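You operate a simulated robot arm through the tools that you are given. There is no shell and no other tool.

You run a simulated two-armed robot. Do the job below in one go: nothing can be reset, and whatever is moved stays where it is left.

Task
Fix the green taped pipe in both clips on the rail.
Fine: clip plates shut, both bolts run home with the driver, driver back in its stand.

It is judged by the outcome, as a careful person would: the job done as asked, and still so three seconds after it is handed in. It fails if anything else is knocked over, pushed out of place, dropped, spilled or broken.

Robot
Two 7-joint arms with three-finger grippers on one trunk that stands fixed in place. Base frame: the origin is at the foot of the trunk, x ahead of it, y to its left, z up. Readings come in m, degrees, newtons and seconds.
The left shoulder is at [0.03, 0.124, 1.158], the right one opposite. Each reaches about 0.95 m from its shoulder. Payload 2.2 kg a hand.
Tool frame (each hand has its own): the origin (TCP) lies between the finger pads and is the grasp point; the fingertips stand 0.028 m ahead of it; z points along the fingers, y is the line along which they close. The gripper opens to 0.102 m; its body begins 0.071 m behind the TCP.
Orientation is told as [roll, pitch, yaw] about the base's x, y, z axes, in that order, counted from this pose: with the fingers straight down and closing along the base's y, the tool's x points along the base's -x, its y along +y and its z along -z.

Tools
- The arms move only by the tool step_arm. It takes "left_moves", "right_moves" or both (then of equal length, played together; a hand with none holds still); each is text: rows parted by semicolons, each of 7 numbers parted by spaces: the turn, a rotation vector about the base's x, y, z in units of 120 degrees (1.0 is 120 degrees), then the shift along the base's x, y, z in units of 150 mm (1.0 is 150 mm), then the finger opening in m, from 0 to 0.102. In form: ax ay az tx ty tz claw; .... A call has 1 to 20 rows; each row is the pose to reach, as a shift and turn from the pose commanded when the call began. A call with a number of a shift or a turn outside -1 to 1 is refused whole. Each row takes 0.2 s and may step no farther than 0.05 m and 8.6 degrees from the row before; otherwise, or with a gripper value out of range, the whole call is refused. Where a pose cannot be reached the arm comes as near as it can. A force on the tool above 40 N (or 10 N above the force at the start of the call, whichever is more), or a blocked arm, ends the call early, and 0.2 s more pass. The fingers move at their own pace (about 0.1436 m/s each) and stop on an object; they squeeze with about 40 N. The grip force told is the motor's: it shows also when the fingers shut on nothing. Time passes only in rows, and 0.2 s behind the last, so rows that repeat a pose let the fingers close. It gives the time, the measured TCP pose, the force on the tool (base axes), the opening and the grip force at its end, in the units of the frame above (readings bear some noise), with the torque about the TCP (base axes, N m) and any sound that the robot's microphone picked up.
- Cameras (640 x 400 px; columns grow to the right, rows downward): "scene" is now at [0.0346, 0.0341, 1.868]; the picture's right is [0.47, -0.88, 0.00], its down [-0.71, -0.38, -0.59] and it looks along [0.52, 0.28, -0.81] (base axes); focal length 330 px, centre (320, 200). "left" rides on the left gripper at [0.072, 0.038, -0.086] in its tool frame; the picture's right is [-0.46, 0.89, 0.00], its down [-0.60, -0.32, -0.73] and it looks along [-0.65, -0.34, 0.68] (tool axes); focal length 256 px, centre (320, 200). "right" rides on the right gripper at [0.069, 0.044, -0.086] in its tool frame; the picture's right is [-0.53, 0.85, 0.00], its down [-0.58, -0.36, -0.73] and it looks along [-0.62, -0.39, 0.68] (tool axes); focal length 256 px, centre (320, 200). There is no depth. A picture from a camera that has moved, and an enlarged one, comes with that camera's place and axes in the base frame and with its lens.
- grab_frame(camera): a new picture of that camera. No time passes.
- raise_lower(by): moves the trunk up (or, below 0, down) by that many m; the arms and the scene camera ride with it, the base frame stays. It gives what a move gives, with no picture.
- head_to(pan, tilt): turns the head with the scene camera to pan (to the left, within 143 degrees either way) and tilt (down, from -29 to 69), counted from straight ahead of the robot. It gives what a move gives.
- enlarge(camera, box): a new picture of the part [left, top, right, bottom] of that camera's present view, enlarged. No time passes.
- finish_job(): hands the job in; it is judged then, once.

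Places have to be worked out from the pictures, the camera data and where the tool is seen. Open the grippers and draw the arms clear of the work before you hand the job in, unless the task says otherwise.

The tools are called after "Emit:" as a command line: name --argument value ..., lists and objects as JSON in quotes. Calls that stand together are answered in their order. step_arm: Moves the arms, as the interface text tells. Its arguments: {"type":"object","properties":{"left_moves":{"type":"string"},"right_moves":{"type":"string"}},"required":[]} The other tools are called the same way: raise_lower (by) moves the trunk up or down; head_to (pan, tilt) turns the head that bears the scene camera; grab_frame (camera) takes a picture; enlarge (camera, box) takes an enlarged picture of a part of a camera's view; finish_job () hands the job in.

At the start:

```text
t: 0.0
left_ee_pos: [0.4, 0.5818, 1.3331]
left_orientation: [-0.1, 0.0, 0.0]
left_force: [0.1, 0.5, -0.2]
left_moment: [0.02, -0.03, 0.01]
left_finger_gap: 0.1018
left_grasp_force: 0.2
right_ee_pos: [0.4909, 0.0574, 1.3128]
right_orientation: [0.0, 0.1, 0.0]
right_force: [0.3, -0.2, -0.5]
right_moment: [0.0, 0.02, 0.0]
right_finger_gap: 0.1024
right_grasp_force: 0.0
trunk travel left (down, up): [-0.4, 0.14]
head pan, tilt (commanded): [27.9, 53.9]
```

scene: 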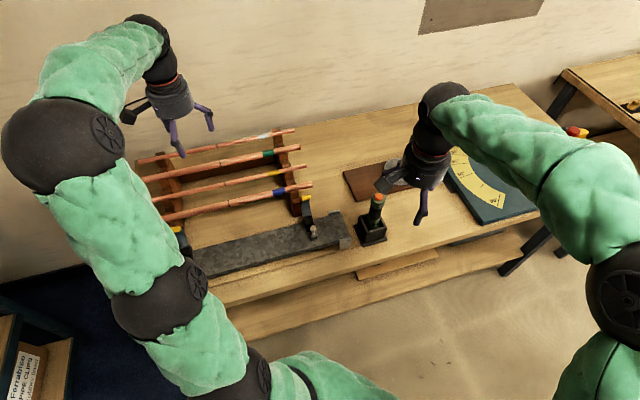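
right: 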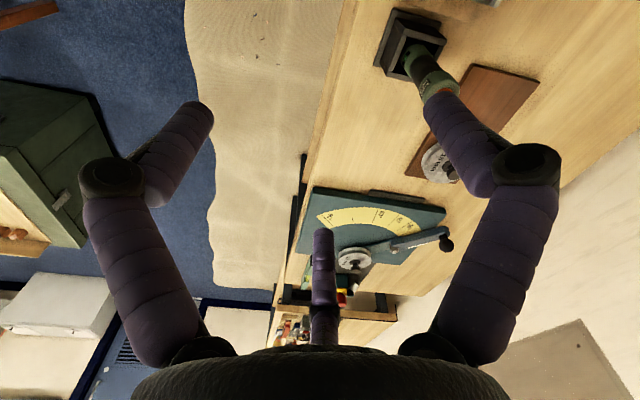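
left: 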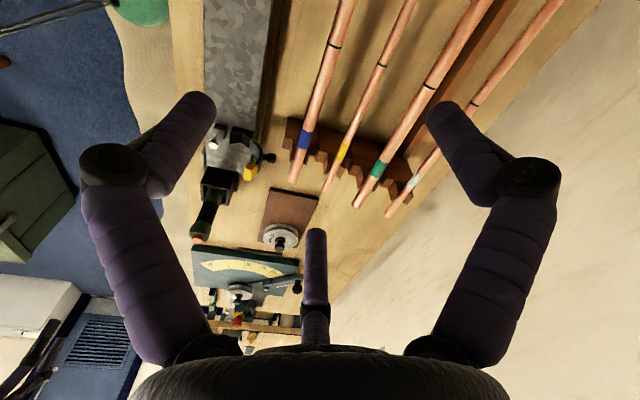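

The first pictures show a pipe rack with four pipes (blue, yellow, green, white tape), a grey rail with clips, a driver in a stand, a torque gauge or bench tool, and a brown plate. I enlarge parts of the scene to understand the clips and driver before moving.

Emit:
enlarge --camera "scene" --box '[120, 110, 360, 280]'

Emit:
enlarge --camera "scene" --box '[280, 140, 440, 260]'

Emit:
enlarge --camera "left" --box '[180, 0, 580, 320]'

Emit:
enlarge --camera "right" --box '[300, 0, 560, 200]'

```text
2.35 times, centred on (240, 195) of scene
camera zoom: at [0.0346, 0.0341, 1.868], right [0.47, -0.88, 0.0], down [-0.71, -0.38, -0.59], along [0.52, 0.28, -0.81], focal length 775 px, centre (508, 212)
```

zoom: 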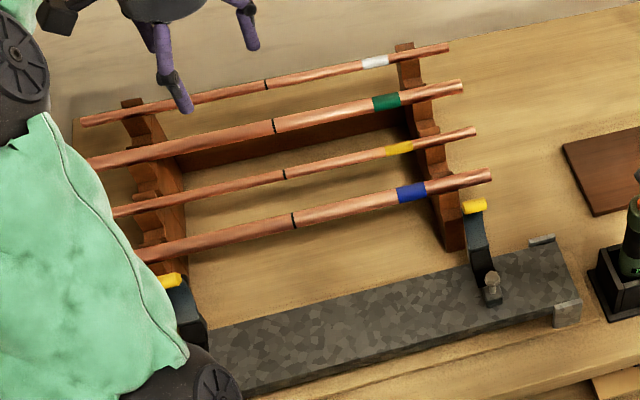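

```text
3.33 times, centred on (360, 200) of scene
camera zoom: at [0.0346, 0.0341, 1.868], right [0.47, -0.88, 0.0], down [-0.71, -0.38, -0.59], along [0.52, 0.28, -0.81], focal length 1098 px, centre (187, 200)
```

zoom: 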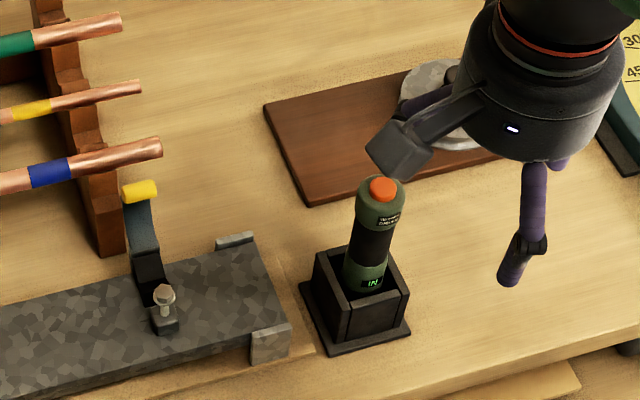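

```text
1.25 times, centred on (380, 160) of left
camera zoom: at [0.3283, 0.6191, 1.4201], right [0.46, 0.89, 0.0], down [0.6, -0.32, 0.73], along [0.65, -0.34, -0.68], focal length 320 px, centre (245, 250)
```

zoom: 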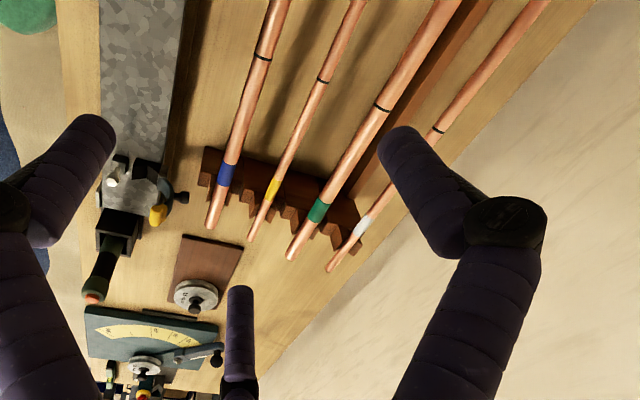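

```text
2.00 times, centred on (430, 100) of right
camera zoom: at [0.4214, 0.1015, 1.3989], right [0.53, 0.85, 0.0], down [0.58, -0.36, 0.73], along [0.62, -0.39, -0.68], focal length 512 px, centre (100, 400)
```

zoom: 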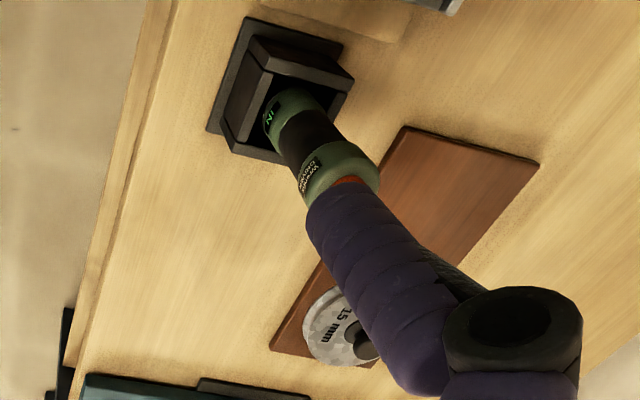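

The driver's orange top triangulates to about (0.626, 0.153, 1.093), and the rail runs diagonally from roughly (0.30, 0.69) to (0.60, 0.39). I move the right hand back out of the view and turn the left hand so that its camera looks across the rail.

Emit:
step_arm --left_moves "0 0 0.0625 -0.167 -0.147 0.075 0.1; 0 0 0.125 -0.333 -0.293 0.15 0.1; 0 0 0.1875 -0.5 -0.44 0.225 0.1; 0 0 0.25 -0.667 -0.587 0.3 0.1; 0 0 0.3125 -0.833 -0.733 0.375 0.1; 0 0 0.375 -1.0 -0.88 0.45 0.1" --right_moves "0 0 0 -0.11 -0.167 0.05 0.1; 0 0 0 -0.22 -0.333 0.1 0.1; 0 0 0 -0.33 -0.5 0.15 0.1; 0 0 0 -0.44 -0.667 0.2 0.1; 0 0 0 -0.55 -0.833 0.25 0.1; 0 0 0 -0.67 -1.0 0.3 0.1"

```text
t: 1.4
left_ee_pos: [0.2464, 0.4457, 1.4019]
left_orientation: [0.0, -0.2, 45.3]
left_force: [-1.7, -1.0, -0.1]
left_moment: [0.06, -0.02, -0.01]
left_finger_gap: 0.0999
left_grasp_force: 0.0
right_ee_pos: [0.3842, -0.0949, 1.3579]
right_orientation: [0.0, -0.2, 0.0]
right_force: [-0.9, 0.0, 0.2]
right_moment: [0.05, -0.04, 0.03]
right_finger_gap: 0.1002
right_grasp_force: 0.0
trunk travel left (down, up): [-0.4, 0.14]
head pan, tilt (commanded): [27.9, 53.9]
```

The arms moved as commanded, so I take new pictures.

Emit:
grab_frame --camera "scene"

Emit:
grab_frame --camera "left"

Emit:
grab_frame --camera "right"

```text
taken
camera scene: at [0.0304, 0.0307, 1.8681], right [0.47, -0.88, 0.0], down [-0.71, -0.38, -0.59], along [0.52, 0.28, -0.81], focal length 330 px, centre (320, 200)
```

scene: 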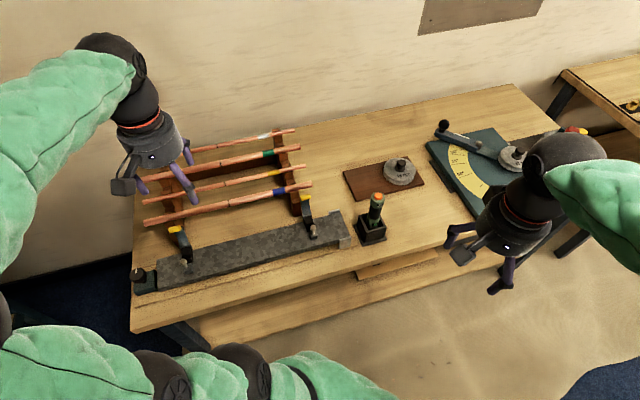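

```text
taken
camera left: at [0.1689, 0.4216, 1.4885], right [-0.3, 0.95, 0.0], down [0.65, 0.2, 0.73], along [0.7, 0.22, -0.68], focal length 256 px, centre (320, 200)
```

left: 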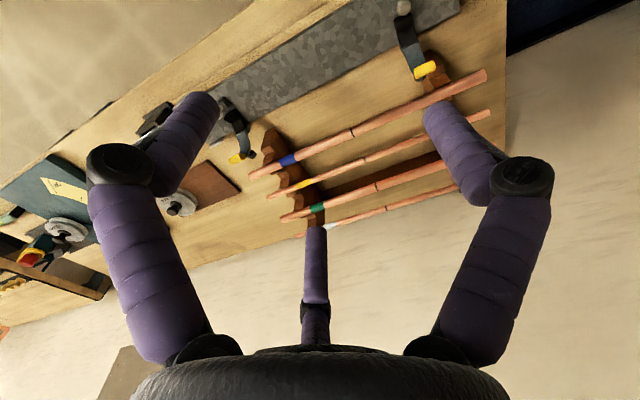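

```text
taken
camera right: at [0.316, -0.0506, 1.445], right [0.53, 0.85, 0.0], down [0.57, -0.37, 0.73], along [0.62, -0.39, -0.68], focal length 256 px, centre (320, 200)
```

right: 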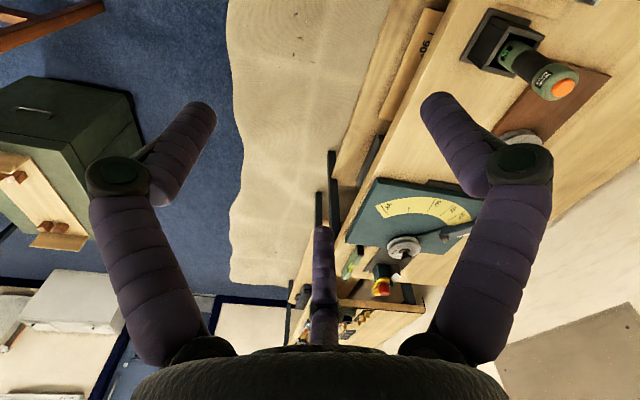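

Now the whole rail is in view. I enlarge both clips and the rail ends, the rack and the driver.

Emit:
enlarge --camera "scene" --box '[125, 215, 225, 300]'

Emit:
enlarge --camera "scene" --box '[270, 175, 360, 260]'

Emit:
enlarge --camera "left" --box '[340, 0, 520, 110]'

Emit:
enlarge --camera "scene" --box '[120, 120, 330, 240]'

Emit:
enlarge --camera "right" --box '[440, 0, 640, 120]'

Emit:
enlarge --camera "scene" --box '[340, 170, 420, 250]'

```text
4.71 times, centred on (175, 258) of scene
camera zoom: at [0.0304, 0.0307, 1.8681], right [0.47, -0.88, 0.0], down [-0.71, -0.38, -0.59], along [0.52, 0.28, -0.81], focal length 1550 px, centre (1002, -71)
```

zoom: 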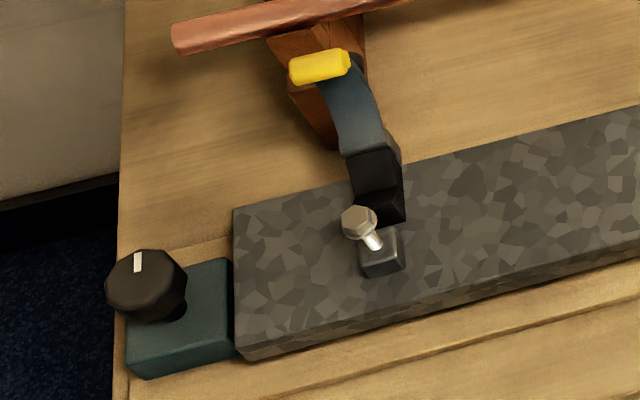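

```text
4.71 times, centred on (315, 218) of scene
camera zoom: at [0.0304, 0.0307, 1.8681], right [0.47, -0.88, 0.0], down [-0.71, -0.38, -0.59], along [0.52, 0.28, -0.81], focal length 1550 px, centre (344, 118)
```

zoom: 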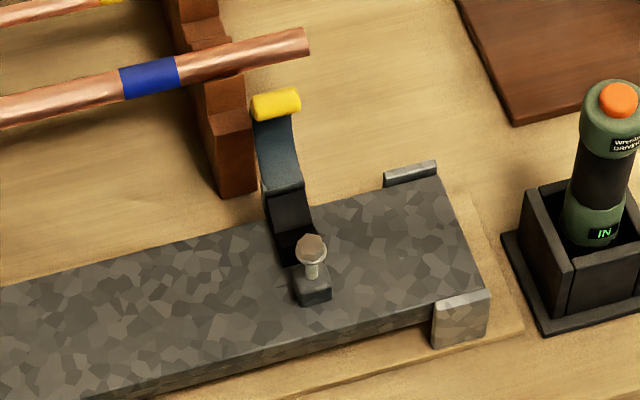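

```text
3.56 times, centred on (430, 55) of left
camera zoom: at [0.1689, 0.4216, 1.4885], right [-0.3, 0.95, 0.0], down [0.65, 0.2, 0.73], along [0.7, 0.22, -0.68], focal length 910 px, centre (-71, 716)
```

zoom: 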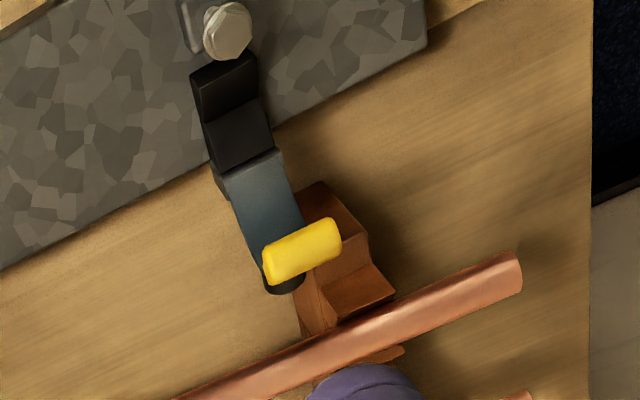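

```text
3.05 times, centred on (225, 180) of scene
camera zoom: at [0.0304, 0.0307, 1.8681], right [0.47, -0.88, 0.0], down [-0.71, -0.38, -0.59], along [0.52, 0.28, -0.81], focal length 1004 px, centre (610, 261)
```

zoom: 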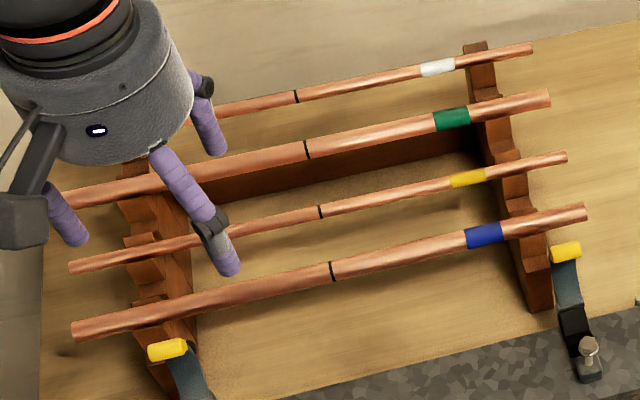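

```text
3.20 times, centred on (540, 60) of right
camera zoom: at [0.316, -0.0506, 1.445], right [0.53, 0.85, 0.0], down [0.57, -0.37, 0.73], along [0.62, -0.39, -0.68], focal length 819 px, centre (-384, 648)
```

zoom: 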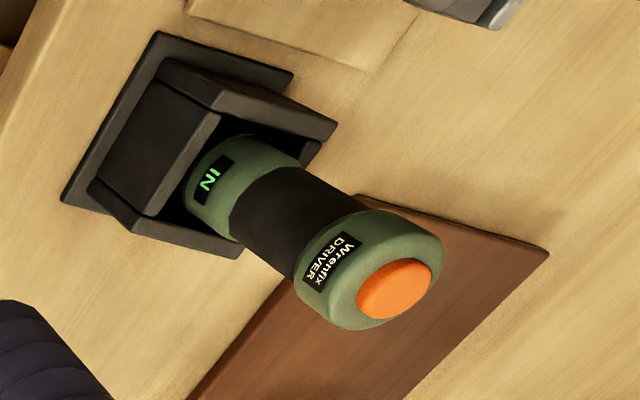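

```text
5.00 times, centred on (380, 210) of scene
camera zoom: at [0.0304, 0.0307, 1.8681], right [0.47, -0.88, 0.0], down [-0.71, -0.38, -0.59], along [0.52, 0.28, -0.81], focal length 1647 px, centre (20, 150)
```

zoom: 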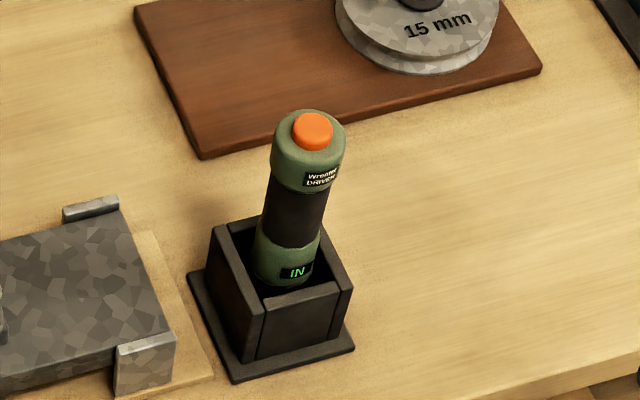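

Left bolt head comes out near (0.212, 0.574, 0.994), right bolt near (0.490, 0.299), and the green pipe's middle near (0.551, 0.692, 1.028) with length about 0.56 m. I look closer at both clips with higher zoom to understand the mechanism.

Emit:
enlarge --camera "left" --box '[385, 0, 455, 85]'

Emit:
enlarge --camera "left" --box '[205, 90, 275, 170]'

Emit:
enlarge --camera "scene" --box '[160, 220, 210, 280]'

Emit:
enlarge --camera "scene" --box '[290, 190, 330, 245]'

```text
4.71 times, centred on (420, 42) of left
camera zoom: at [0.1689, 0.4216, 1.4885], right [-0.3, 0.95, 0.0], down [0.65, 0.2, 0.73], along [0.7, 0.22, -0.68], focal length 1205 px, centre (-151, 941)
```

zoom: 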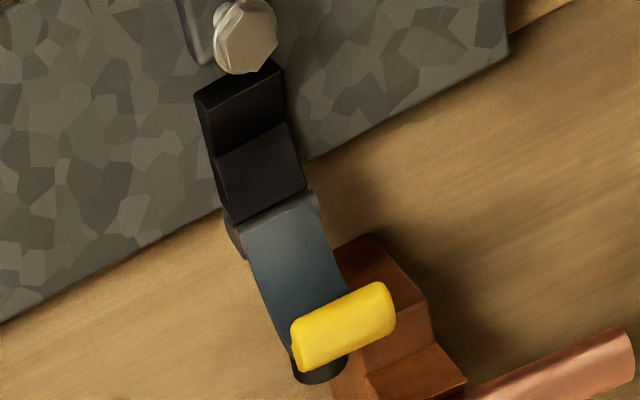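

```text
5.00 times, centred on (240, 130) of left
camera zoom: at [0.1689, 0.4216, 1.4885], right [-0.3, 0.95, 0.0], down [0.65, 0.2, 0.73], along [0.7, 0.22, -0.68], focal length 1280 px, centre (720, 550)
```

zoom: 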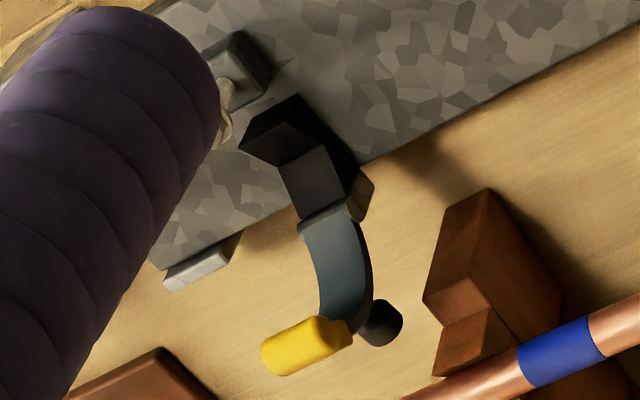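

```text
6.67 times, centred on (185, 250) of scene
camera zoom: at [0.0304, 0.0307, 1.8681], right [0.47, -0.88, 0.0], down [-0.71, -0.38, -0.59], along [0.52, 0.28, -0.81], focal length 2196 px, centre (1220, -133)
```

zoom: 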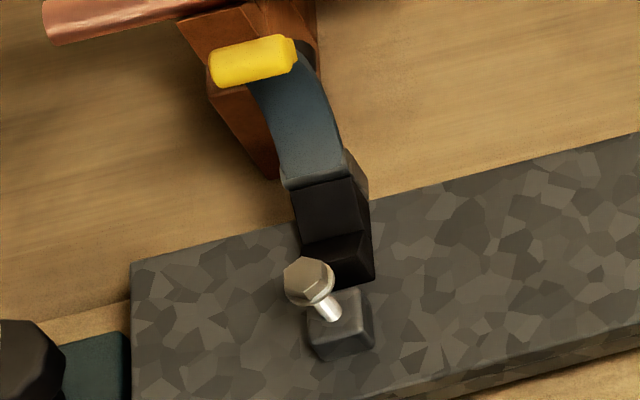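

```text
7.27 times, centred on (310, 218) of scene
camera zoom: at [0.0304, 0.0307, 1.8681], right [0.47, -0.88, 0.0], down [-0.71, -0.38, -0.59], along [0.52, 0.28, -0.81], focal length 2396 px, centre (393, 73)
```

zoom: 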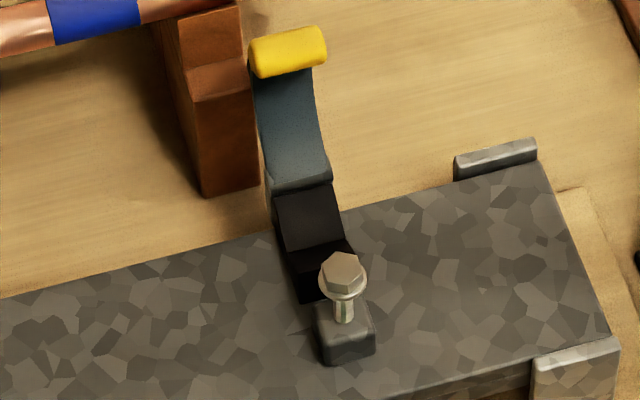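

The clips are V-saddles with a hinged plate leaning open to the wall side and a raised bolt on the robot side. I want a side view, so I move the left hand to the left end of the rail, turning its camera to look along the rail.

Emit:
step_arm --left_moves "0 0 -0.066 -0.08 0.12 -0.04 0.1; 0 0 -0.132 -0.16 0.25 -0.08 0.1; 0 0 -0.198 -0.25 0.37 -0.12 0.1; 0 0 -0.264 -0.33 0.5 -0.16 0.1; 0 0 -0.33 -0.42 0.62 -0.2 0.1; 0 0 -0.396 -0.5 0.75 -0.24 0.1; 0 0 -0.462 -0.58 0.87 -0.28 0.1; 0 0 -0.5275 -0.67 1.0 -0.32 0.1"

Emit:
step_arm --left_moves "0 0 0 -0.08 0.25 -0.16 0.1; 0 0 0 -0.16 0.5 -0.33 0.1; 0 0 0 -0.24 0.75 -0.5 0.1; 0 0 0 -0.31 1.0 -0.67 0.1"

Emit:
grab_frame --camera "left"

Emit:
grab_frame --camera "scene"

```text
t: 3.2
left_ee_pos: [0.1493, 0.5993, 1.3528]
left_orientation: [-0.1, 0.1, -18.4]
left_force: [0.7, 0.1, -0.9]
left_moment: [0.01, 0.02, 0.0]
left_finger_gap: 0.0997
left_grasp_force: 0.0
right_ee_pos: [0.3868, -0.0898, 1.3572]
right_orientation: [0.0, 0.0, 0.0]
right_force: [-1.2, -0.2, -0.7]
right_moment: [-0.04, -0.01, 0.02]
right_finger_gap: 0.1001
right_grasp_force: 0.1
trunk travel left (down, up): [-0.4, 0.14]
head pan, tilt (commanded): [27.9, 53.9]
```

```text
t: 4.2
left_ee_pos: [0.1034, 0.7517, 1.2512]
left_orientation: [-0.1, 0.0, -18.3]
left_force: [0.2, 0.7, -0.5]
left_moment: [-0.05, 0.0, 0.0]
left_finger_gap: 0.0999
left_grasp_force: 0.1
right_ee_pos: [0.3888, -0.089, 1.3574]
right_orientation: [-0.2, 0.0, -0.1]
right_force: [0.0, 0.6, 1.0]
right_moment: [-0.04, 0.04, 0.03]
right_finger_gap: 0.0999
right_grasp_force: 0.0
trunk travel left (down, up): [-0.4, 0.14]
head pan, tilt (commanded): [27.9, 53.9]
```

```text
taken
camera left: at [0.0469, 0.8102, 1.338], right [0.72, 0.69, 0.0], down [0.47, -0.49, 0.73], along [0.51, -0.53, -0.68], focal length 256 px, centre (320, 200)
```

left: 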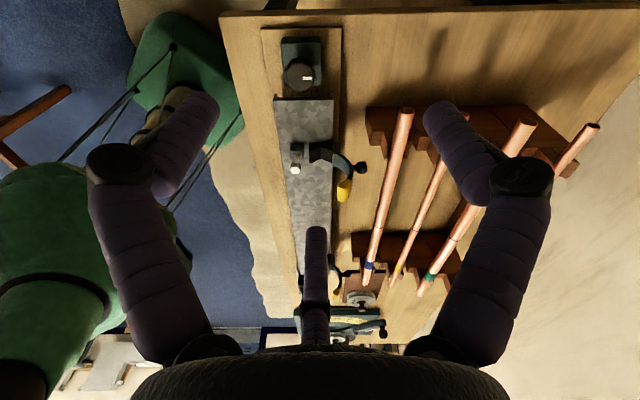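

```text
taken
camera scene: at [0.0344, 0.0379, 1.8679], right [0.47, -0.88, 0.0], down [-0.71, -0.38, -0.59], along [0.52, 0.27, -0.81], focal length 330 px, centre (320, 200)
```

scene: 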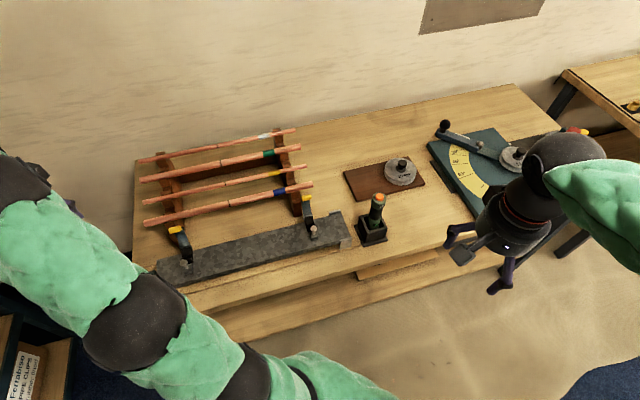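

The left camera now looks along the rail from its left end; I enlarge the left clip there and the rack and pipes in the now clear scene view.

Emit:
enlarge --camera "left" --box '[260, 120, 390, 215]'

Emit:
enlarge --camera "left" --box '[250, 20, 380, 120]'

Emit:
enlarge --camera "scene" --box '[120, 120, 330, 250]'

Emit:
enlarge --camera "left" --box '[320, 220, 400, 320]'

```text
4.21 times, centred on (325, 168) of left
camera zoom: at [0.0469, 0.8102, 1.338], right [0.72, 0.69, 0.0], down [0.47, -0.49, 0.73], along [0.51, -0.53, -0.68], focal length 1078 px, centre (299, 337)
```

zoom: 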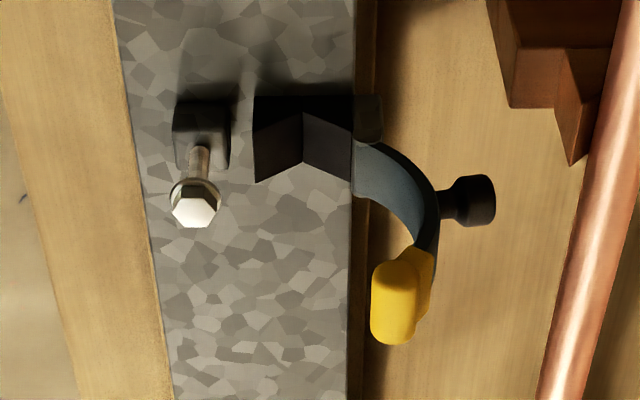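

```text
4.00 times, centred on (315, 70) of left
camera zoom: at [0.0469, 0.8102, 1.338], right [0.72, 0.69, 0.0], down [0.47, -0.49, 0.73], along [0.51, -0.53, -0.68], focal length 1024 px, centre (340, 720)
```

zoom: 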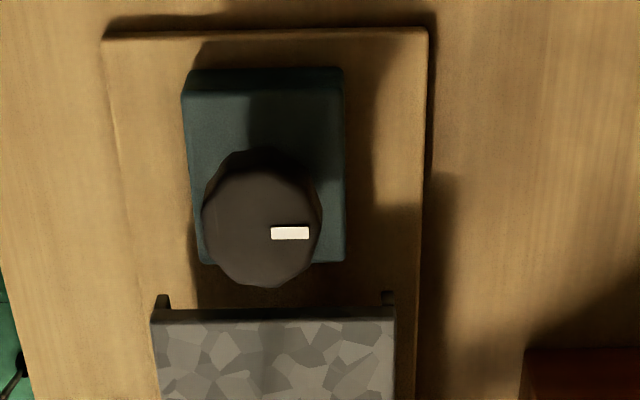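

```text
3.05 times, centred on (225, 185) of scene
camera zoom: at [0.0344, 0.0379, 1.8679], right [0.47, -0.88, 0.0], down [-0.71, -0.38, -0.59], along [0.52, 0.27, -0.81], focal length 1004 px, centre (610, 246)
```

zoom: 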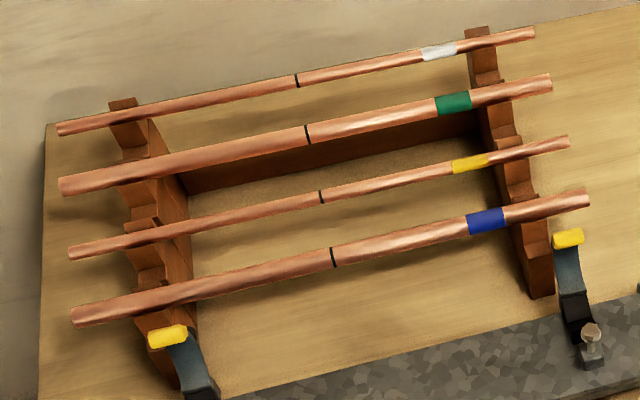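

```text
4.00 times, centred on (360, 270) of left
camera zoom: at [0.0469, 0.8102, 1.338], right [0.72, 0.69, 0.0], down [0.47, -0.49, 0.73], along [0.51, -0.53, -0.68], focal length 1024 px, centre (160, -80)
```

zoom: 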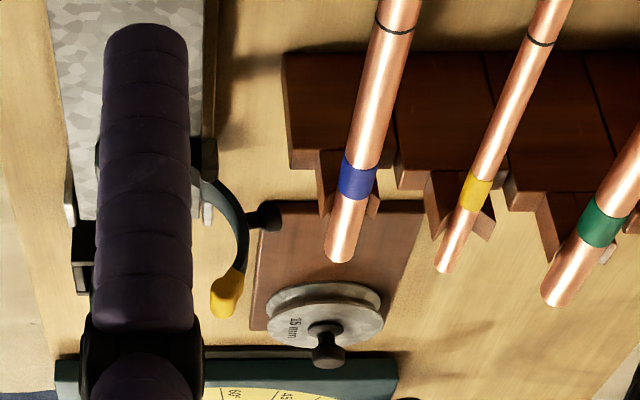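

The side view shows the curved plate hinged on the wall side with a black knob outward and a yellow tip. I zoom in further on the tips and bolts to see how the plate shuts relative to the bolt.

Emit:
enlarge --camera "scene" --box '[162, 215, 200, 240]'

Emit:
enlarge --camera "scene" --box '[292, 188, 330, 242]'

Emit:
enlarge --camera "left" --box '[285, 130, 375, 210]'

```text
16.00 times, centred on (181, 228) of scene
camera zoom: at [0.0344, 0.0379, 1.8679], right [0.47, -0.88, 0.0], down [-0.71, -0.38, -0.59], along [0.52, 0.27, -0.81], focal length 5272 px, centre (2544, -240)
```

zoom: 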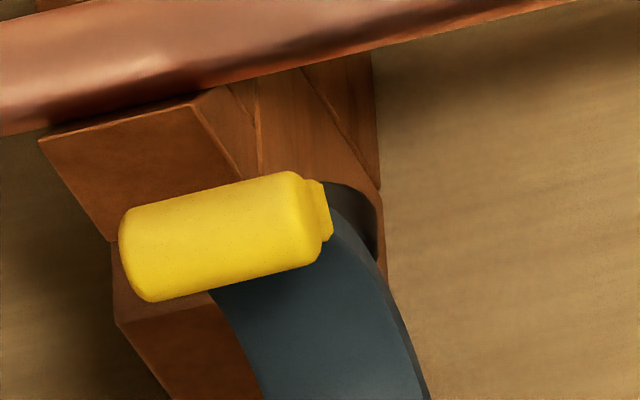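

```text
7.41 times, centred on (311, 215) of scene
camera zoom: at [0.0344, 0.0379, 1.8679], right [0.47, -0.88, 0.0], down [-0.71, -0.38, -0.59], along [0.52, 0.27, -0.81], focal length 2440 px, centre (387, 89)
```

zoom: 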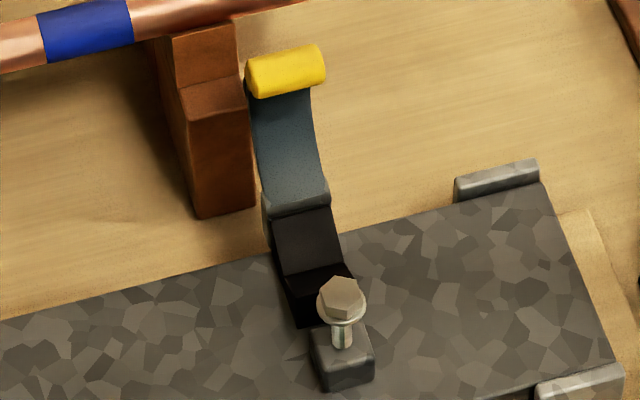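

```text
5.00 times, centred on (330, 170) of left
camera zoom: at [0.0469, 0.8102, 1.338], right [0.72, 0.69, 0.0], down [0.47, -0.49, 0.73], along [0.51, -0.53, -0.68], focal length 1280 px, centre (270, 350)
```

zoom: 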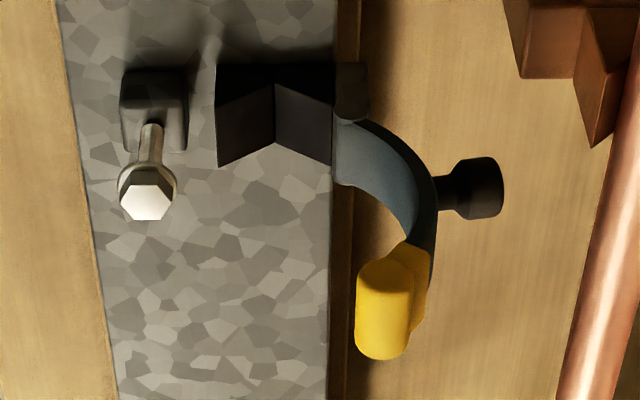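

I want a lower, more level view of the clip profile, so I tilt the left hand and lower it off the left end of the rail, well clear of the black knob there.

Emit:
step_arm --left_moves "-0.0357 -0.035 0 -0.08 0.08 -0.067 0.1; -0.0714 -0.07 0 -0.16 0.16 -0.133 0.1; -0.107 -0.105 0 -0.24 0.235 -0.2 0.1; -0.143 -0.14 0 -0.32 0.31 -0.267 0.1; -0.1786 -0.175 0 -0.4 0.39 -0.333 0.1"

Emit:
step_arm --left_moves "0 0 0 0 0 -0.25 0.1; 0 0 0 0 0 -0.5 0.1; 0 0 0 0 0 -0.75 0.1; 0 0 0 0 0 -1.0 0.1"

Emit:
grab_frame --camera "left"

Emit:
enlarge --camera "left" --box '[240, 120, 400, 220]'

```text
t: 5.4
left_ee_pos: [0.0423, 0.8109, 1.203]
left_orientation: [-14.9, -26.4, -14.8]
left_force: [0.8, 0.3, -0.1]
left_moment: [0.03, 0.0, -0.01]
left_finger_gap: 0.1002
left_grasp_force: 0.1
right_ee_pos: [0.3887, -0.0907, 1.3588]
right_orientation: [-0.1, 0.0, -0.1]
right_force: [0.1, 0.3, 0.7]
right_moment: [-0.03, -0.01, 0.01]
right_finger_gap: 0.1
right_grasp_force: 0.0
trunk travel left (down, up): [-0.4, 0.14]
head pan, tilt (commanded): [27.9, 53.9]
```

```text
t: 6.4
left_ee_pos: [0.0432, 0.809, 1.0508]
left_orientation: [-14.8, -26.3, -14.8]
left_force: [-0.5, 0.2, 0.5]
left_moment: [-0.01, 0.02, -0.03]
left_finger_gap: 0.0997
left_grasp_force: 0.0
right_ee_pos: [0.3882, -0.09, 1.3579]
right_orientation: [-0.1, 0.0, 0.0]
right_force: [-0.6, 0.5, 0.0]
right_moment: [0.0, 0.01, 0.02]
right_finger_gap: 0.0999
right_grasp_force: 0.1
trunk travel left (down, up): [-0.4, 0.14]
head pan, tilt (commanded): [27.9, 53.9]
```

```text
taken
camera left: at [-0.0359, 0.8902, 1.0857], right [0.72, 0.69, 0.0], down [0.15, -0.16, 0.97], along [0.68, -0.7, -0.23], focal length 256 px, centre (320, 200)
```

left: 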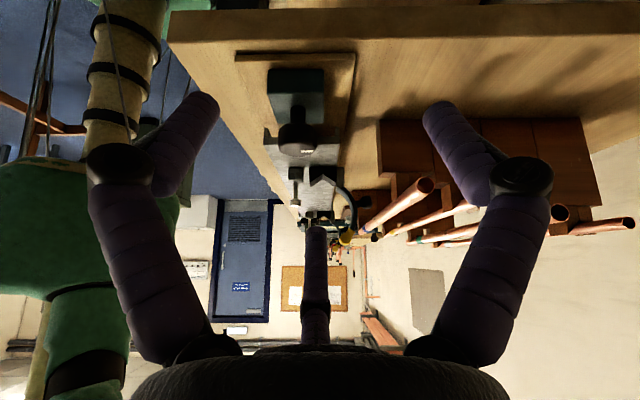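

```text
4.00 times, centred on (320, 170) of left
camera zoom: at [-0.0359, 0.8902, 1.0857], right [0.72, 0.69, 0.0], down [0.15, -0.16, 0.97], along [0.68, -0.7, -0.23], focal length 1024 px, centre (320, 320)
```

zoom: 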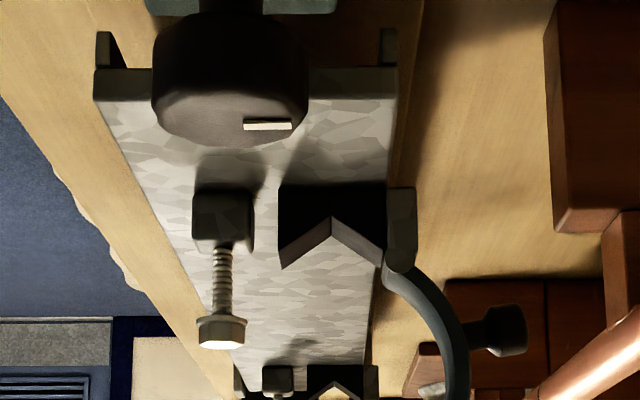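

This profile view is very informative. I enlarge the lower part to see the plate tip as well.

Emit:
enlarge --camera "left" --box '[280, 150, 400, 260]'

Emit:
enlarge --camera "left" --box '[325, 170, 385, 250]'

```text
3.64 times, centred on (340, 205) of left
camera zoom: at [-0.0359, 0.8902, 1.0857], right [0.72, 0.69, 0.0], down [0.15, -0.16, 0.97], along [0.68, -0.7, -0.23], focal length 931 px, centre (247, 182)
```

zoom: 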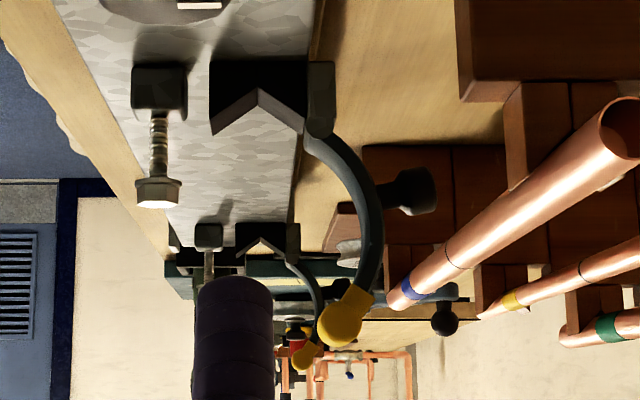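

```text
5.00 times, centred on (355, 210) of left
camera zoom: at [-0.0359, 0.8902, 1.0857], right [0.72, 0.69, 0.0], down [0.15, -0.16, 0.97], along [0.68, -0.7, -0.23], focal length 1280 px, centre (145, 150)
```

zoom: 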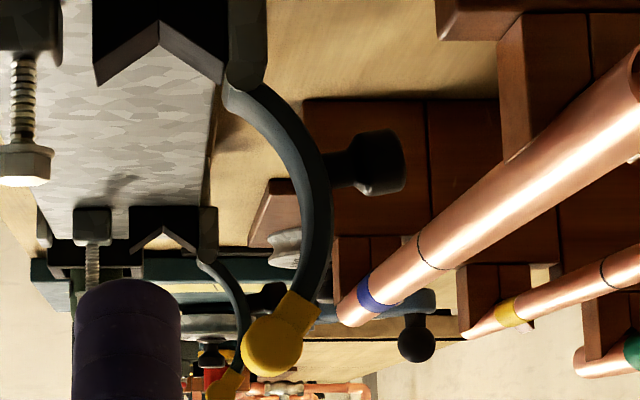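

The profile shows the hinge pin at the wall-side post of the V block, with the plate arcing out to a yellow cylinder tip. Its reach of about 0.089 m goes past the bolt, so I need to see whether the plate is slotted. I raise and level the left hand and move toward a spot above the green pipe, from where its camera sees the right clip from behind.

Emit:
step_arm --left_moves "0 0 0 0 0 0.3 0.1; 0.036 0.035 0 0 0 0.5 0.1; 0.072 0.07 0 0 0 0.65 0.1; 0.107 0.105 0 0 0 0.8 0.1; 0.143 0.14 0 0 0 0.9 0.1; 0.1786 0.175 0 0 0 1.0 0.1"

Emit:
step_arm --left_moves "0 0 -0.056 0.25 0 0.2 0.1; 0 0 -0.112 0.5 0 0.4 0.1; 0 0 -0.169 0.75 0 0.6 0.1; 0 0 -0.225 1.0 0 0.8 0.1"

Emit:
step_arm --left_moves "0 0 0 0.25 -0.1 0 0.1; 0 0 0 0.5 -0.2 0 0.1; 0 0 0 0.75 -0.3 0 0.1; 0 0 0 1.0 -0.4 0 0.1"

Emit:
grab_frame --camera "left"

```text
t: 7.8
left_ee_pos: [0.0436, 0.8066, 1.2037]
left_orientation: [0.1, 0.1, -18.3]
left_force: [0.3, 0.0, 0.0]
left_moment: [0.03, -0.02, -0.01]
left_finger_gap: 0.0998
left_grasp_force: 0.1
right_ee_pos: [0.389, -0.0918, 1.3572]
right_orientation: [0.1, 0.0, 0.0]
right_force: [0.1, 0.4, 0.3]
right_moment: [0.0, 0.04, 0.04]
right_finger_gap: 0.1003
right_grasp_force: 0.0
trunk travel left (down, up): [-0.4, 0.14]
head pan, tilt (commanded): [27.9, 53.9]
```

```text
t: 8.8
left_ee_pos: [0.1947, 0.8077, 1.322]
left_orientation: [-0.2, 0.0, -45.4]
left_force: [0.3, 0.0, -0.4]
left_moment: [-0.03, 0.01, 0.02]
left_finger_gap: 0.1
left_grasp_force: 0.1
right_ee_pos: [0.39, -0.0919, 1.357]
right_orientation: [-0.1, 0.0, 0.0]
right_force: [-0.2, 0.1, -0.2]
right_moment: [0.03, -0.01, 0.0]
right_finger_gap: 0.0999
right_grasp_force: 0.0
trunk travel left (down, up): [-0.4, 0.14]
head pan, tilt (commanded): [27.9, 53.9]
```

```text
t: 9.8
left_ee_pos: [0.3463, 0.7482, 1.3229]
left_orientation: [0.0, 0.1, -45.3]
left_force: [0.5, -0.3, 0.3]
left_moment: [0.01, 0.03, 0.02]
left_finger_gap: 0.1
left_grasp_force: 0.2
right_ee_pos: [0.3903, -0.0918, 1.3566]
right_orientation: [0.0, 0.0, 0.0]
right_force: [1.1, -0.2, -0.8]
right_moment: [0.0, 0.06, 0.0]
right_finger_gap: 0.0997
right_grasp_force: 0.1
trunk travel left (down, up): [-0.4, 0.14]
head pan, tilt (commanded): [27.9, 53.9]
```

```text
taken
camera left: at [0.3229, 0.8255, 1.4101], right [0.96, 0.29, 0.0], down [0.2, -0.65, 0.73], along [0.21, -0.7, -0.68], focal length 256 px, centre (320, 200)
```

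left: 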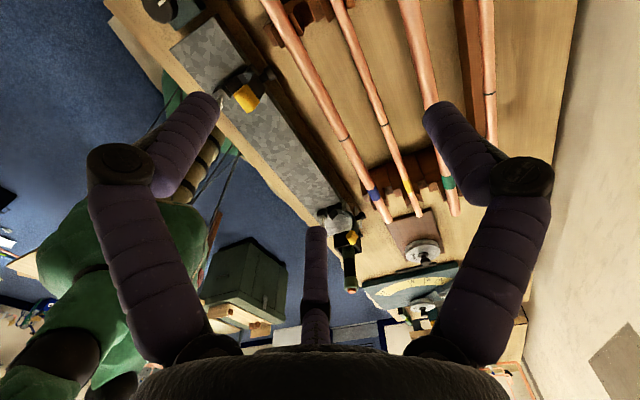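

From here both clips are seen from the wall side; I enlarge each one.

Emit:
enlarge --camera "left" --box '[205, 55, 285, 125]'

Emit:
enlarge --camera "left" --box '[305, 190, 375, 300]'

Emit:
enlarge --camera "left" --box '[310, 195, 370, 250]'

```text
5.71 times, centred on (245, 90) of left
camera zoom: at [0.3229, 0.8255, 1.4101], right [0.96, 0.29, 0.0], down [0.2, -0.65, 0.73], along [0.21, -0.7, -0.68], focal length 1463 px, centre (749, 829)
```

zoom: 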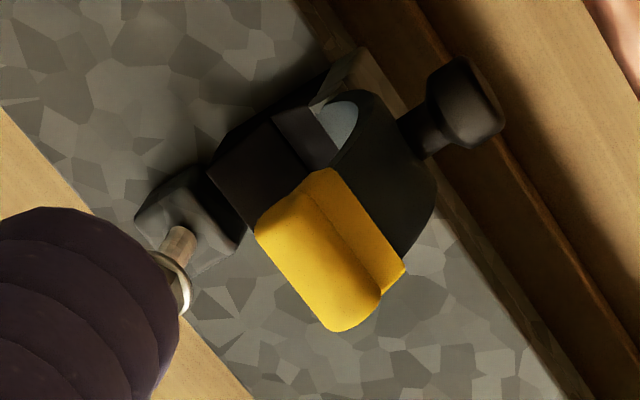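

```text
3.64 times, centred on (340, 245) of left
camera zoom: at [0.3229, 0.8255, 1.4101], right [0.96, 0.29, 0.0], down [0.2, -0.65, 0.73], along [0.21, -0.7, -0.68], focal length 931 px, centre (247, 36)
```

zoom: 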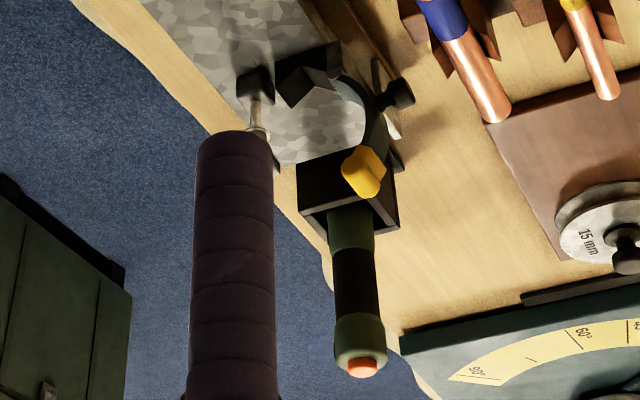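

```text
7.27 times, centred on (340, 222) of left
camera zoom: at [0.3229, 0.8255, 1.4101], right [0.96, 0.29, 0.0], down [0.2, -0.65, 0.73], along [0.21, -0.7, -0.68], focal length 1862 px, centre (174, 36)
```

zoom: 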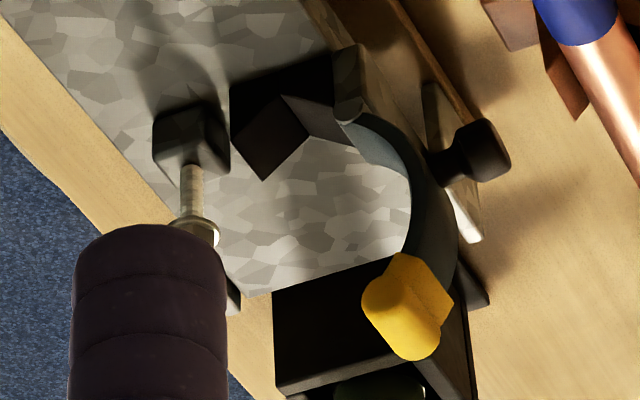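

The plates look solid and their tips reach past the bolts, so how the clip locks is unclear. There was a label reading "PIPE CLIPS" on a box at the lower left of the first scene picture, so I turn the head there to read it.

Emit:
head_to --pan 105 --tilt 45

Emit:
grab_frame --camera "scene"

```text
t: 11.3
left_ee_pos: [0.3446, 0.7489, 1.3242]
left_orientation: [0.0, 0.0, -45.3]
left_force: [0.3, 0.3, -0.4]
left_moment: [0.05, 0.02, -0.02]
left_finger_gap: 0.1001
left_grasp_force: 0.0
right_ee_pos: [0.3881, -0.0917, 1.3568]
right_orientation: [0.1, 0.1, 0.0]
right_force: [-0.5, -0.8, -0.1]
right_moment: [-0.02, -0.01, -0.02]
right_finger_gap: 0.1001
right_grasp_force: 0.0
trunk travel left (down, up): [-0.4, 0.14]
head pan, tilt (commanded): [105.0, 45.0]
```

```text
taken
camera scene: at [-0.051, 0.0783, 1.88], right [0.97, 0.26, 0.0], down [0.18, -0.68, -0.71], along [-0.18, 0.68, -0.71], focal length 330 px, centre (320, 200)
```

scene: 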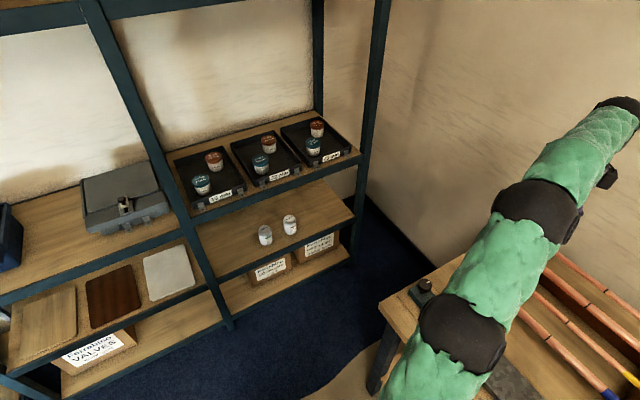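

These are just storage shelves; I read the box labels once, and then look at the wall above the table for any instruction sheet.

Emit:
enlarge --camera "scene" --box '[180, 210, 360, 310]'

Emit:
head_to --pan 20 --tilt 20

Emit:
grab_frame --camera "scene"

```text
3.56 times, centred on (270, 260) of scene
camera zoom: at [-0.051, 0.0783, 1.88], right [0.97, 0.26, 0.0], down [0.18, -0.68, -0.71], along [-0.18, 0.68, -0.71], focal length 1171 px, centre (498, -13)
```

zoom: 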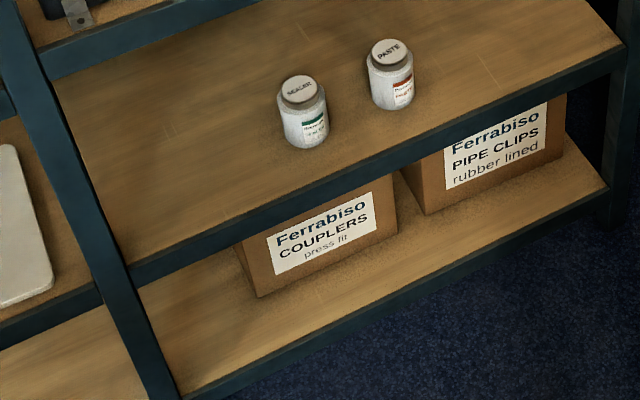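

```text
t: 12.9
left_ee_pos: [0.3438, 0.7475, 1.3231]
left_orientation: [0.1, 0.0, -45.3]
left_force: [0.8, 0.0, -0.3]
left_moment: [0.02, 0.0, -0.01]
left_finger_gap: 0.1001
left_grasp_force: 0.1
right_ee_pos: [0.3895, -0.0918, 1.3572]
right_orientation: [-0.1, 0.1, 0.1]
right_force: [0.0, 0.4, 0.0]
right_moment: [-0.05, 0.02, 0.02]
right_finger_gap: 0.0999
right_grasp_force: 0.2
trunk travel left (down, up): [-0.4, 0.14]
head pan, tilt (commanded): [20.0, 20.0]
```

```text
taken
camera scene: at [0.0573, 0.0318, 1.9187], right [0.34, -0.94, 0.0], down [-0.32, -0.12, -0.94], along [0.88, 0.32, -0.34], focal length 330 px, centre (320, 200)
```

scene: 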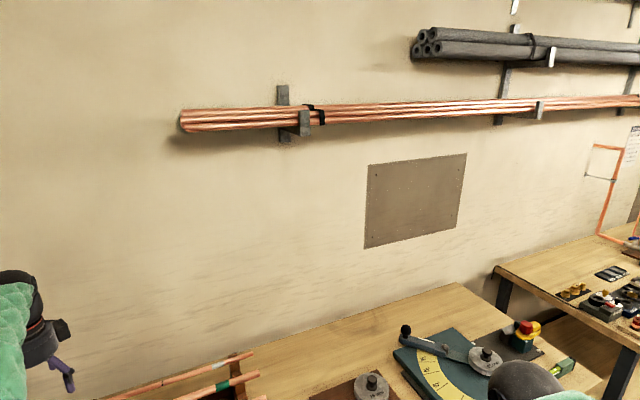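

Nothing there gives instructions, so I turn the head back to the work. I take the left hand over the green pipe's middle mark, about (0.556, 0.695), with the fingers narrowed to clear the neighbouring pipes.

Emit:
head_to --pan 30 --tilt 53

Emit:
step_arm --left_moves "0 0 0 0.25 -0.07 0 0.08; 0 0 0 0.5 -0.13 0 0.07; 0 0 0 0.75 -0.2 0 0.06; 0 0 0 1.0 -0.27 0 0.06"

Emit:
step_arm --left_moves "0 0 0 0.14 -0.03 -0.2 0.06; 0 0 0 0.28 -0.06 -0.4 0.06; 0 0 0 0.41 -0.08 -0.6 0.06"

Emit:
grab_frame --camera "left"

Emit:
grab_frame --camera "scene"

```text
t: 13.9
left_ee_pos: [0.3446, 0.748, 1.3243]
left_orientation: [0.0, 0.0, -45.4]
left_force: [-0.1, 0.3, 0.5]
left_moment: [0.01, 0.01, 0.0]
left_finger_gap: 0.0999
left_grasp_force: 0.1
right_ee_pos: [0.388, -0.0914, 1.3582]
right_orientation: [0.0, 0.0, 0.0]
right_force: [0.1, 0.2, 0.1]
right_moment: [0.01, 0.0, 0.0]
right_finger_gap: 0.1001
right_grasp_force: 0.1
trunk travel left (down, up): [-0.4, 0.14]
head pan, tilt (commanded): [30.0, 53.0]
```

```text
t: 14.9
left_ee_pos: [0.4777, 0.6989, 1.321]
left_orientation: [0.0, 0.0, -45.3]
left_force: [0.0, -0.2, -0.9]
left_moment: [0.03, 0.02, 0.0]
left_finger_gap: 0.0601
left_grasp_force: 0.1
left hand out of reach, approached as far as the arm can: row 4
right_ee_pos: [0.3881, -0.0924, 1.3567]
right_orientation: [0.1, 0.1, 0.1]
right_force: [-0.1, 0.5, -0.3]
right_moment: [0.02, 0.0, 0.0]
right_finger_gap: 0.1001
right_grasp_force: 0.1
trunk travel left (down, up): [-0.4, 0.14]
head pan, tilt (commanded): [30.0, 53.0]
```

```text
t: 15.7
left_ee_pos: [0.5276, 0.6829, 1.2364]
left_orientation: [0.0, 0.1, -45.2]
left_force: [-0.6, 1.4, 1.1]
left_moment: [-0.04, -0.02, 0.02]
left_finger_gap: 0.0599
left_grasp_force: 0.2
left hand out of reach, approached as far as the arm can: row 2, 3
right_ee_pos: [0.3863, -0.0922, 1.3582]
right_orientation: [-0.1, -0.1, 0.0]
right_force: [-0.4, 0.4, -0.4]
right_moment: [0.04, -0.04, -0.04]
right_finger_gap: 0.0998
right_grasp_force: 0.0
trunk travel left (down, up): [-0.4, 0.14]
head pan, tilt (commanded): [30.0, 53.0]
```

```text
taken
camera left: at [0.504, 0.7612, 1.3231], right [0.96, 0.29, 0.0], down [0.2, -0.65, 0.73], along [0.22, -0.7, -0.68], focal length 256 px, centre (320, 200)
```

left: 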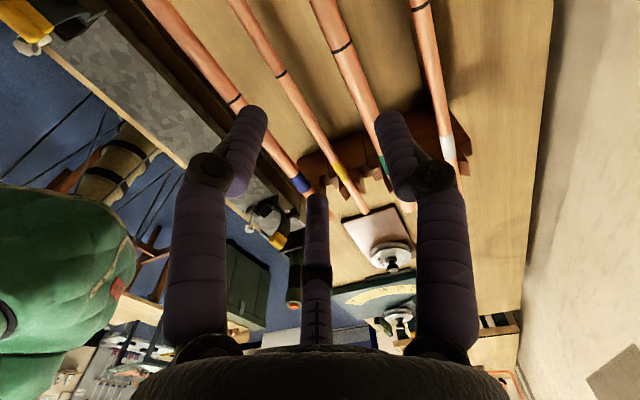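

```text
taken
camera scene: at [0.0319, 0.036, 1.8692], right [0.5, -0.87, 0.0], down [-0.69, -0.4, -0.6], along [0.52, 0.3, -0.8], focal length 330 px, centre (320, 200)
```

scene: 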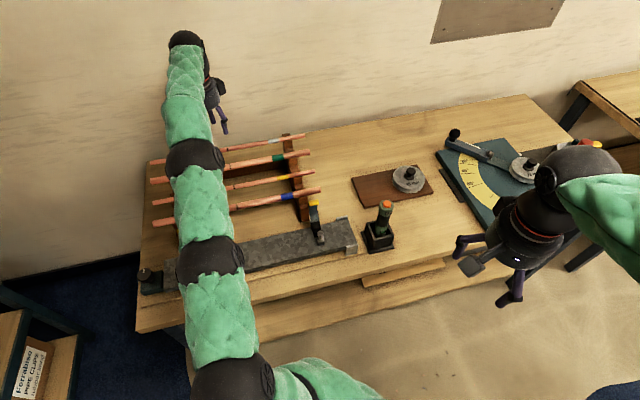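

The arm is at its reach limit with the fingers straight down at that height, so I will need to tilt the hand toward the wall to grasp the pipe. I enlarge the left view to locate the pipe more exactly first.

Emit:
enlarge --camera "left" --box '[280, 0, 440, 100]'

Emit:
enlarge --camera "left" --box '[280, 100, 440, 200]'

Emit:
enlarge --camera "scene" --box '[200, 120, 340, 220]'

```text
4.00 times, centred on (360, 50) of left
camera zoom: at [0.504, 0.7612, 1.3231], right [0.96, 0.29, 0.0], down [0.2, -0.65, 0.73], along [0.22, -0.7, -0.68], focal length 1024 px, centre (160, 800)
```

zoom: 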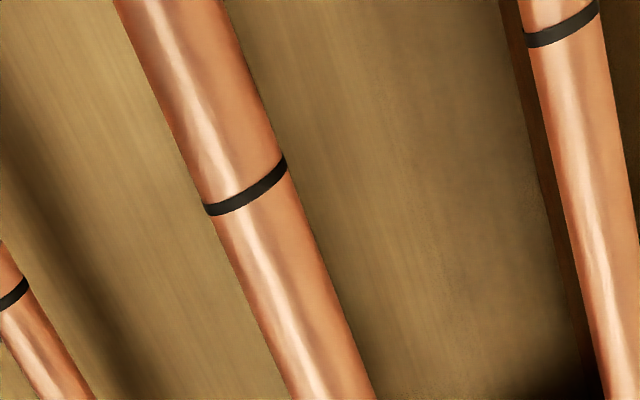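

```text
4.00 times, centred on (360, 150) of left
camera zoom: at [0.504, 0.7612, 1.3231], right [0.96, 0.29, 0.0], down [0.2, -0.65, 0.73], along [0.22, -0.7, -0.68], focal length 1024 px, centre (160, 400)
```

zoom: 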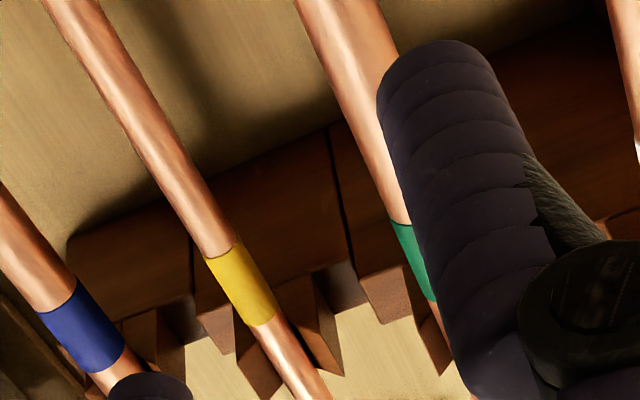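

```text
4.00 times, centred on (270, 170) of scene
camera zoom: at [0.0319, 0.036, 1.8692], right [0.5, -0.87, 0.0], down [-0.69, -0.4, -0.6], along [0.52, 0.3, -0.8], focal length 1318 px, centre (520, 320)
```

zoom: 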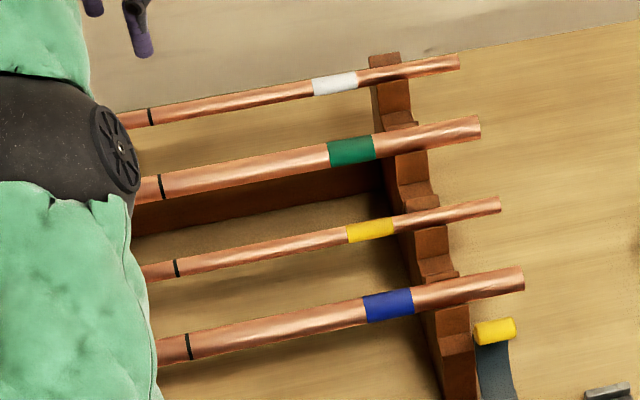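

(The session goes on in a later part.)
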